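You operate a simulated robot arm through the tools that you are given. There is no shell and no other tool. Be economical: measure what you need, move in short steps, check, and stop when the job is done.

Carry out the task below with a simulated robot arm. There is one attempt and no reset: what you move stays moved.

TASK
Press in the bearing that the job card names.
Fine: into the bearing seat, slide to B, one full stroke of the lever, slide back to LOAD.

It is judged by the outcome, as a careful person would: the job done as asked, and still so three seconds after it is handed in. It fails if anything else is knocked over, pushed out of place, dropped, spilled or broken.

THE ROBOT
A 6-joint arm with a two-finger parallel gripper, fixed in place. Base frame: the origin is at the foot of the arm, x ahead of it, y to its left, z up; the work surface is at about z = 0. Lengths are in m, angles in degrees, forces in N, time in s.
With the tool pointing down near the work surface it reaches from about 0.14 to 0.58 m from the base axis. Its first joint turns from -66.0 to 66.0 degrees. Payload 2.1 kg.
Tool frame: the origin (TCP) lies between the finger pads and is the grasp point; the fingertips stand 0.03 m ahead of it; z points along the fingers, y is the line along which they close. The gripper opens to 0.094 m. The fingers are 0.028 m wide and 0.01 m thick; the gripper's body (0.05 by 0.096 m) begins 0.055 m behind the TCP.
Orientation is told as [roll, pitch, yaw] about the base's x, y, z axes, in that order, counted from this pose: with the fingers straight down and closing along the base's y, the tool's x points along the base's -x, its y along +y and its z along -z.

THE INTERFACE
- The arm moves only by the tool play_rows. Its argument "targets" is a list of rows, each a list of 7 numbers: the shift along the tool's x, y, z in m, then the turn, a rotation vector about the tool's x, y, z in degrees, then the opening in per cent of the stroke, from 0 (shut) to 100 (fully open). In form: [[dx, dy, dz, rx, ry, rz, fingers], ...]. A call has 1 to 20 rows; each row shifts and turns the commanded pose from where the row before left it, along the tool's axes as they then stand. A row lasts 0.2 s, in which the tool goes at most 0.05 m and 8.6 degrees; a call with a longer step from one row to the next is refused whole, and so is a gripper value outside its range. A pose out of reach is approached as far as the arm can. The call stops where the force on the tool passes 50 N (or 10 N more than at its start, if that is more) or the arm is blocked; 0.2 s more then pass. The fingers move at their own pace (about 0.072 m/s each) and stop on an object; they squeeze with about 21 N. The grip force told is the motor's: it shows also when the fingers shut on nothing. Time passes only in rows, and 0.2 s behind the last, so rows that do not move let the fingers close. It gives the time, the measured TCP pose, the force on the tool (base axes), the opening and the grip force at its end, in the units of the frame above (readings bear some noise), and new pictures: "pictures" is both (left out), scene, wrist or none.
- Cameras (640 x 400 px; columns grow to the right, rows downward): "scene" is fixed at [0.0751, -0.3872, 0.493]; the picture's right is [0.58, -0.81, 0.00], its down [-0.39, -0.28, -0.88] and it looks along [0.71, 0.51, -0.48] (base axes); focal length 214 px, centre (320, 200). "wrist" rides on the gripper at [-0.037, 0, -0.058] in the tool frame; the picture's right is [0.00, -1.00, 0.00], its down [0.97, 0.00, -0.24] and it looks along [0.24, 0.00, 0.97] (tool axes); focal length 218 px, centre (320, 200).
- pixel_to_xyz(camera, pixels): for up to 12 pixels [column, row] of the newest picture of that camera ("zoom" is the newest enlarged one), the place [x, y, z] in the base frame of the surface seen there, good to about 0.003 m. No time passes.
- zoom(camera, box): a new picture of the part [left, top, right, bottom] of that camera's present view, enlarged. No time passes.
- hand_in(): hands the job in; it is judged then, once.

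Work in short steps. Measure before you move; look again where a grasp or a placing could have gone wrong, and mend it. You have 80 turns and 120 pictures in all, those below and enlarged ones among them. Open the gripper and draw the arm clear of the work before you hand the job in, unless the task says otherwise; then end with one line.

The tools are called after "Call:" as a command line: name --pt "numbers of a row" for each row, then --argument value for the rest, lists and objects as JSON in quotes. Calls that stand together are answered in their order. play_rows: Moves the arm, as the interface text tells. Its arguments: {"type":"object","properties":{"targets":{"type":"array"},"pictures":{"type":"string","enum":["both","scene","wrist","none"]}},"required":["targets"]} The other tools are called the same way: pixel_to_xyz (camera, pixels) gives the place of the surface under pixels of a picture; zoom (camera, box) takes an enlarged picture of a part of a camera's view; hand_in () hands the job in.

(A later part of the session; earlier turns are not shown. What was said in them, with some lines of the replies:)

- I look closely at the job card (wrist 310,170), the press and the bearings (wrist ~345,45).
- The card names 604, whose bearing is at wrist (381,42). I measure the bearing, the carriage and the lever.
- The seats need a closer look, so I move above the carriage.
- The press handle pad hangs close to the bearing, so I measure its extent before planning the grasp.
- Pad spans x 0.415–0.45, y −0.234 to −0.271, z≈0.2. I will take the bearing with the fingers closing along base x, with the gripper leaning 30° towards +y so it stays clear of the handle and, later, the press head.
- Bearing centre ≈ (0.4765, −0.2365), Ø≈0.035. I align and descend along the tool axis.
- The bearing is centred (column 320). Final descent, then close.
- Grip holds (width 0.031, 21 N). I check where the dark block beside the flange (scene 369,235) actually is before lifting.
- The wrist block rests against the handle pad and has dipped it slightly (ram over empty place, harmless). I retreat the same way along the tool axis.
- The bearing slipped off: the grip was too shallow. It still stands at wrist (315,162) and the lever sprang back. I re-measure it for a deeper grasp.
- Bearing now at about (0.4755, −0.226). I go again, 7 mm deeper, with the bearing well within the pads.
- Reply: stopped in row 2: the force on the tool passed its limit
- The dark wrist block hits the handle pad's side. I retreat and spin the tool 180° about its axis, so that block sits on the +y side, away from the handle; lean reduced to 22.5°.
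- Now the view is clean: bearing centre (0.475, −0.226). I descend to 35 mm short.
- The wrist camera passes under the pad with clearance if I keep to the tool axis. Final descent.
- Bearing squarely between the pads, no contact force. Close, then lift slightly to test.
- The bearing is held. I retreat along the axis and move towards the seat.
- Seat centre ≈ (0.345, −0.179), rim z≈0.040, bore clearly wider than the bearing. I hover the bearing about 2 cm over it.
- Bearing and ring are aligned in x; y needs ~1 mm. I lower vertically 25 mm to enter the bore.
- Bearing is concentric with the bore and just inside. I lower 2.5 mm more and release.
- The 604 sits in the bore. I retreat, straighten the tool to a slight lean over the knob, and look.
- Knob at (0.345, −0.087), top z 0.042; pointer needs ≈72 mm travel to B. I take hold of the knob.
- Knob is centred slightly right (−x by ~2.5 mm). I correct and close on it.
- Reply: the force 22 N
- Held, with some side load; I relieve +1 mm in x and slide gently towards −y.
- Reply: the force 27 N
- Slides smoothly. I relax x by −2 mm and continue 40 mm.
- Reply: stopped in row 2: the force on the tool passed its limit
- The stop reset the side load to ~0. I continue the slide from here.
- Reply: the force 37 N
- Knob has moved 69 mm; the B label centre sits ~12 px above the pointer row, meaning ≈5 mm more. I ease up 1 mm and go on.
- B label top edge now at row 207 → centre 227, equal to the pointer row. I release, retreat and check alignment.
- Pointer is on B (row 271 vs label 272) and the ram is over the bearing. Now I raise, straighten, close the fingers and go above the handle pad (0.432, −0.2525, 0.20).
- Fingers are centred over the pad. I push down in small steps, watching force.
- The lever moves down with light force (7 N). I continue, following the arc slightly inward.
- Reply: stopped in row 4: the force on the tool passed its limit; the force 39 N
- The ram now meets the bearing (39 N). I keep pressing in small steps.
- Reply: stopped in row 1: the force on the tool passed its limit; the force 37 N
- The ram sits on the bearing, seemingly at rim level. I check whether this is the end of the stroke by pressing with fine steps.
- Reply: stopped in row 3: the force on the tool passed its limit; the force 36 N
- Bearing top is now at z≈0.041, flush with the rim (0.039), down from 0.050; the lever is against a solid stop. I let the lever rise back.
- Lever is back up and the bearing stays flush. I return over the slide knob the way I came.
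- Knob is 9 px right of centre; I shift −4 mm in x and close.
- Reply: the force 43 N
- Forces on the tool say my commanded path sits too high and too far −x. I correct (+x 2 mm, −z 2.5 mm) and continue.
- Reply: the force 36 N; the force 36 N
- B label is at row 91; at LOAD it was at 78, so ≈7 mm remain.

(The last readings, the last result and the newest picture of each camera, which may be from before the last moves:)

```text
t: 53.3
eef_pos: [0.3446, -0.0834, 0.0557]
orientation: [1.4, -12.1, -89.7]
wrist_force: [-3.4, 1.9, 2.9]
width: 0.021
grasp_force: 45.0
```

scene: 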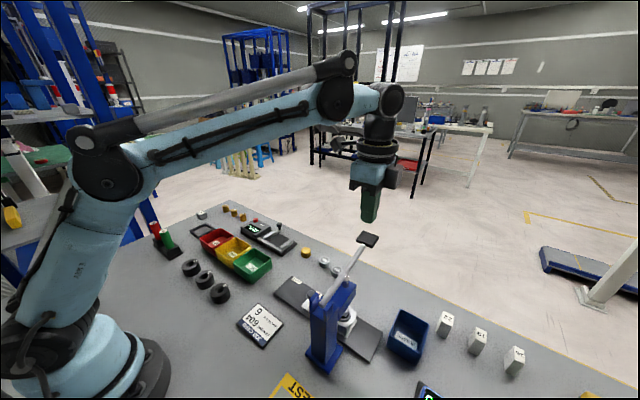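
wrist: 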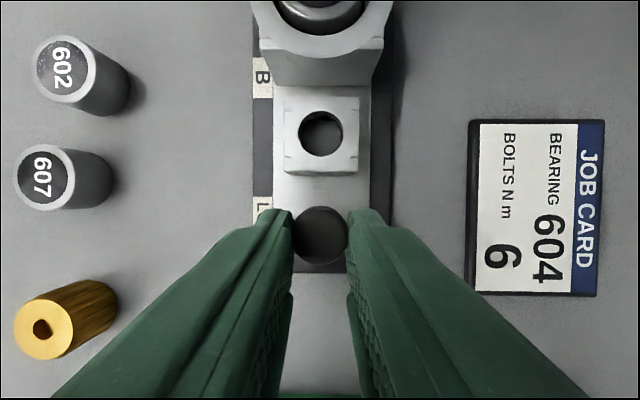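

At y −0.0834, matching the original LOAD position. I release, retreat and inspect.

Call:
play_rows --pt "0 0 0 0 0 0 45" --pt "0 0 0 0 0 0 45" --pt "0 0 0 0 0 0 45" --pt "0 0 -0.02 0 0 0 45" --pt "0 0 -0.04 0 0 0 45" --pt "0 0 -0.045 0 0 0 45" --pt "0 0 -0.03 0 0 0 45" --pt "0 0 0 0 0 0 45"

Call:
zoom --camera "wrist" --box '[270, 60, 390, 260]'

Call:
zoom --camera "scene" --box '[260, 230, 400, 330]'

```text
t: 55.1
eef_pos: [0.3429, -0.0535, 0.1851]
orientation: [1.3, -12.2, -89.8]
wrist_force: [-0.8, -0.5, 1.0]
width: 0.0423
grasp_force: 0.0
```

scene: 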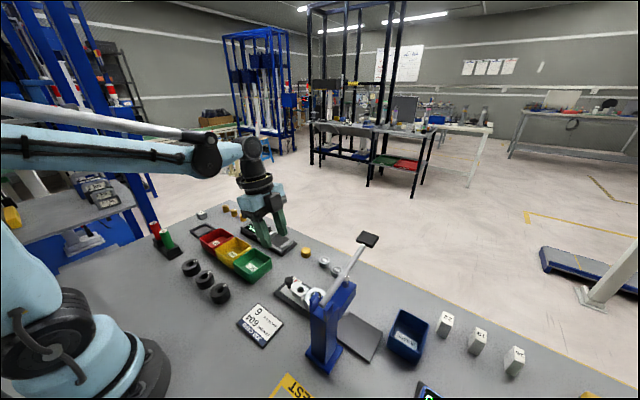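
wrist: 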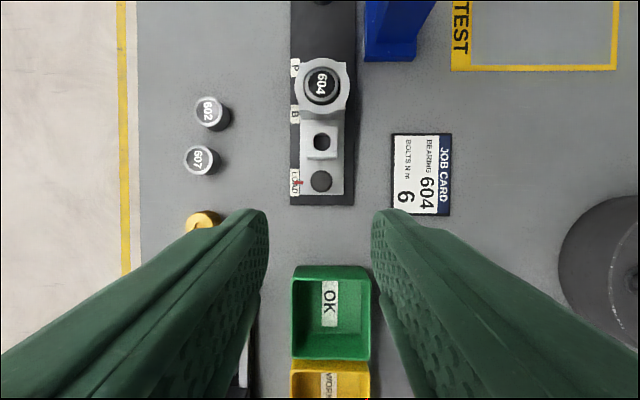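

```text
2.00 times, centred on (330, 160) of wrist
```

zoom: 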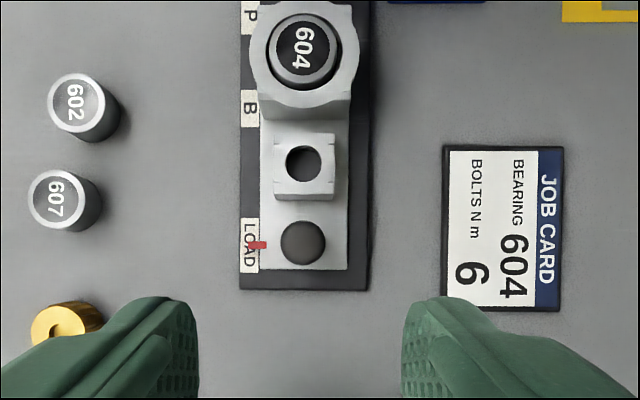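

```text
4.00 times, centred on (330, 280) of scene
```

zoom: 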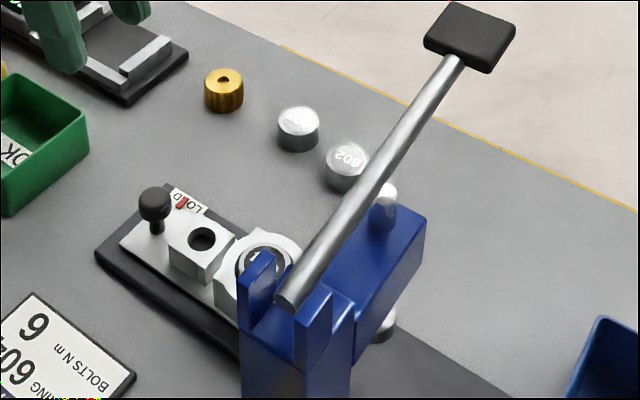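

Call:
zoom --camera "wrist" --box '[285, 50, 360, 125]'

Call:
pixel_to_xyz --camera "wrist" --pixels '[[322, 84], [322, 88], [315, 82], [330, 82], [322, 66], [322, 110], [302, 86], [345, 86], [336, 86], [322, 78]]'

Call:
pixel_to_xyz --camera "scene" --pixels '[[312, 294], [316, 294], [308, 296], [318, 287], [324, 292], [312, 289]]'

Call:
zoom --camera "scene" --box '[295, 275, 335, 310]'

```text
5.33 times, centred on (322, 88) of wrist
```

zoom: 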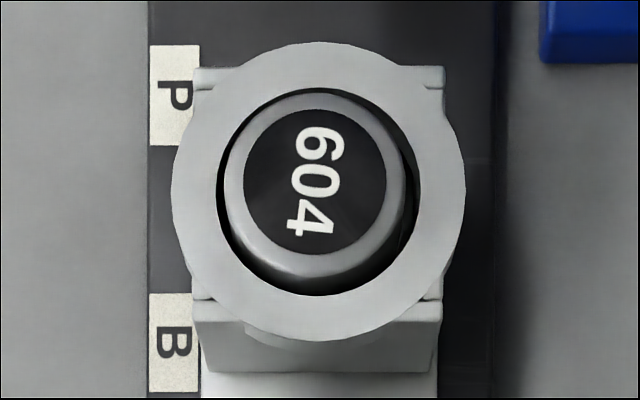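

```text
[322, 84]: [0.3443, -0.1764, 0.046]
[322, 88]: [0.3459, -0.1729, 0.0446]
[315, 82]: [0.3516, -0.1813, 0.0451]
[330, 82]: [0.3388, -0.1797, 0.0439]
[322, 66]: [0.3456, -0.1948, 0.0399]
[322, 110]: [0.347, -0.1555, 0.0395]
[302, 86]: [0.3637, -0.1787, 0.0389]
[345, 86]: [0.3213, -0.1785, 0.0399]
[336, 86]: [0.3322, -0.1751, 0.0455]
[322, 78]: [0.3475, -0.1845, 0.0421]
```

```text
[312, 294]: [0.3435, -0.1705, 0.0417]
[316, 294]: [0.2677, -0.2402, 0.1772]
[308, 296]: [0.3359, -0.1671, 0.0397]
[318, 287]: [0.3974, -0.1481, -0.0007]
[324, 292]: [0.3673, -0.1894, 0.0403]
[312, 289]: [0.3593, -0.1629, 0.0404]
```

```text
11.43 times, centred on (315, 292) of scene
```

zoom: 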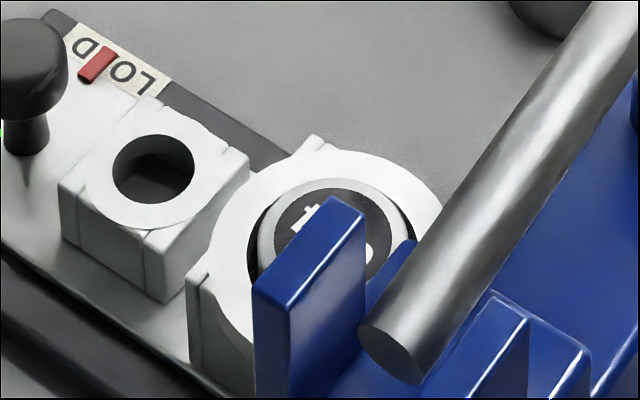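

The pointer is on LOAD. The bearing is pressed in: it stood about 10 mm proud before the stroke and about 4 mm now. The lever is back up and nothing else has moved. I raise the arm clear with the gripper open.

Call:
play_rows --pt "0 0 -0.04 0 0 0 80" --pt "0 0 -0.04 0 0 0 80" --pt "0 0 0 0 0 0 80" --pictures "scene"

```text
t: 55.9
eef_pos: [0.3373, -0.0374, 0.267]
orientation: [1.4, -12.2, -89.9]
wrist_force: [-0.5, 0.6, 0.0]
width: 0.0751
grasp_force: 0.1
```

scene: 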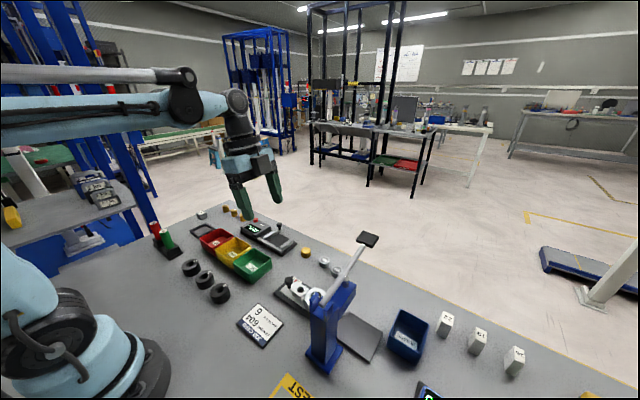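

Call:
hand_in

```text
The job is handed in.
```

I put bearing 604 in the bearing seat, slid it to B, pressed it with one lever stroke to a solid stop, and slid it back to LOAD. It still stands about 4 mm proud of the rim (about 10 mm before), and I took that as fully pressed. My first grasp slipped and shifted the bearing about 10 mm, and the wrist dipped the lever slightly before the real stroke.
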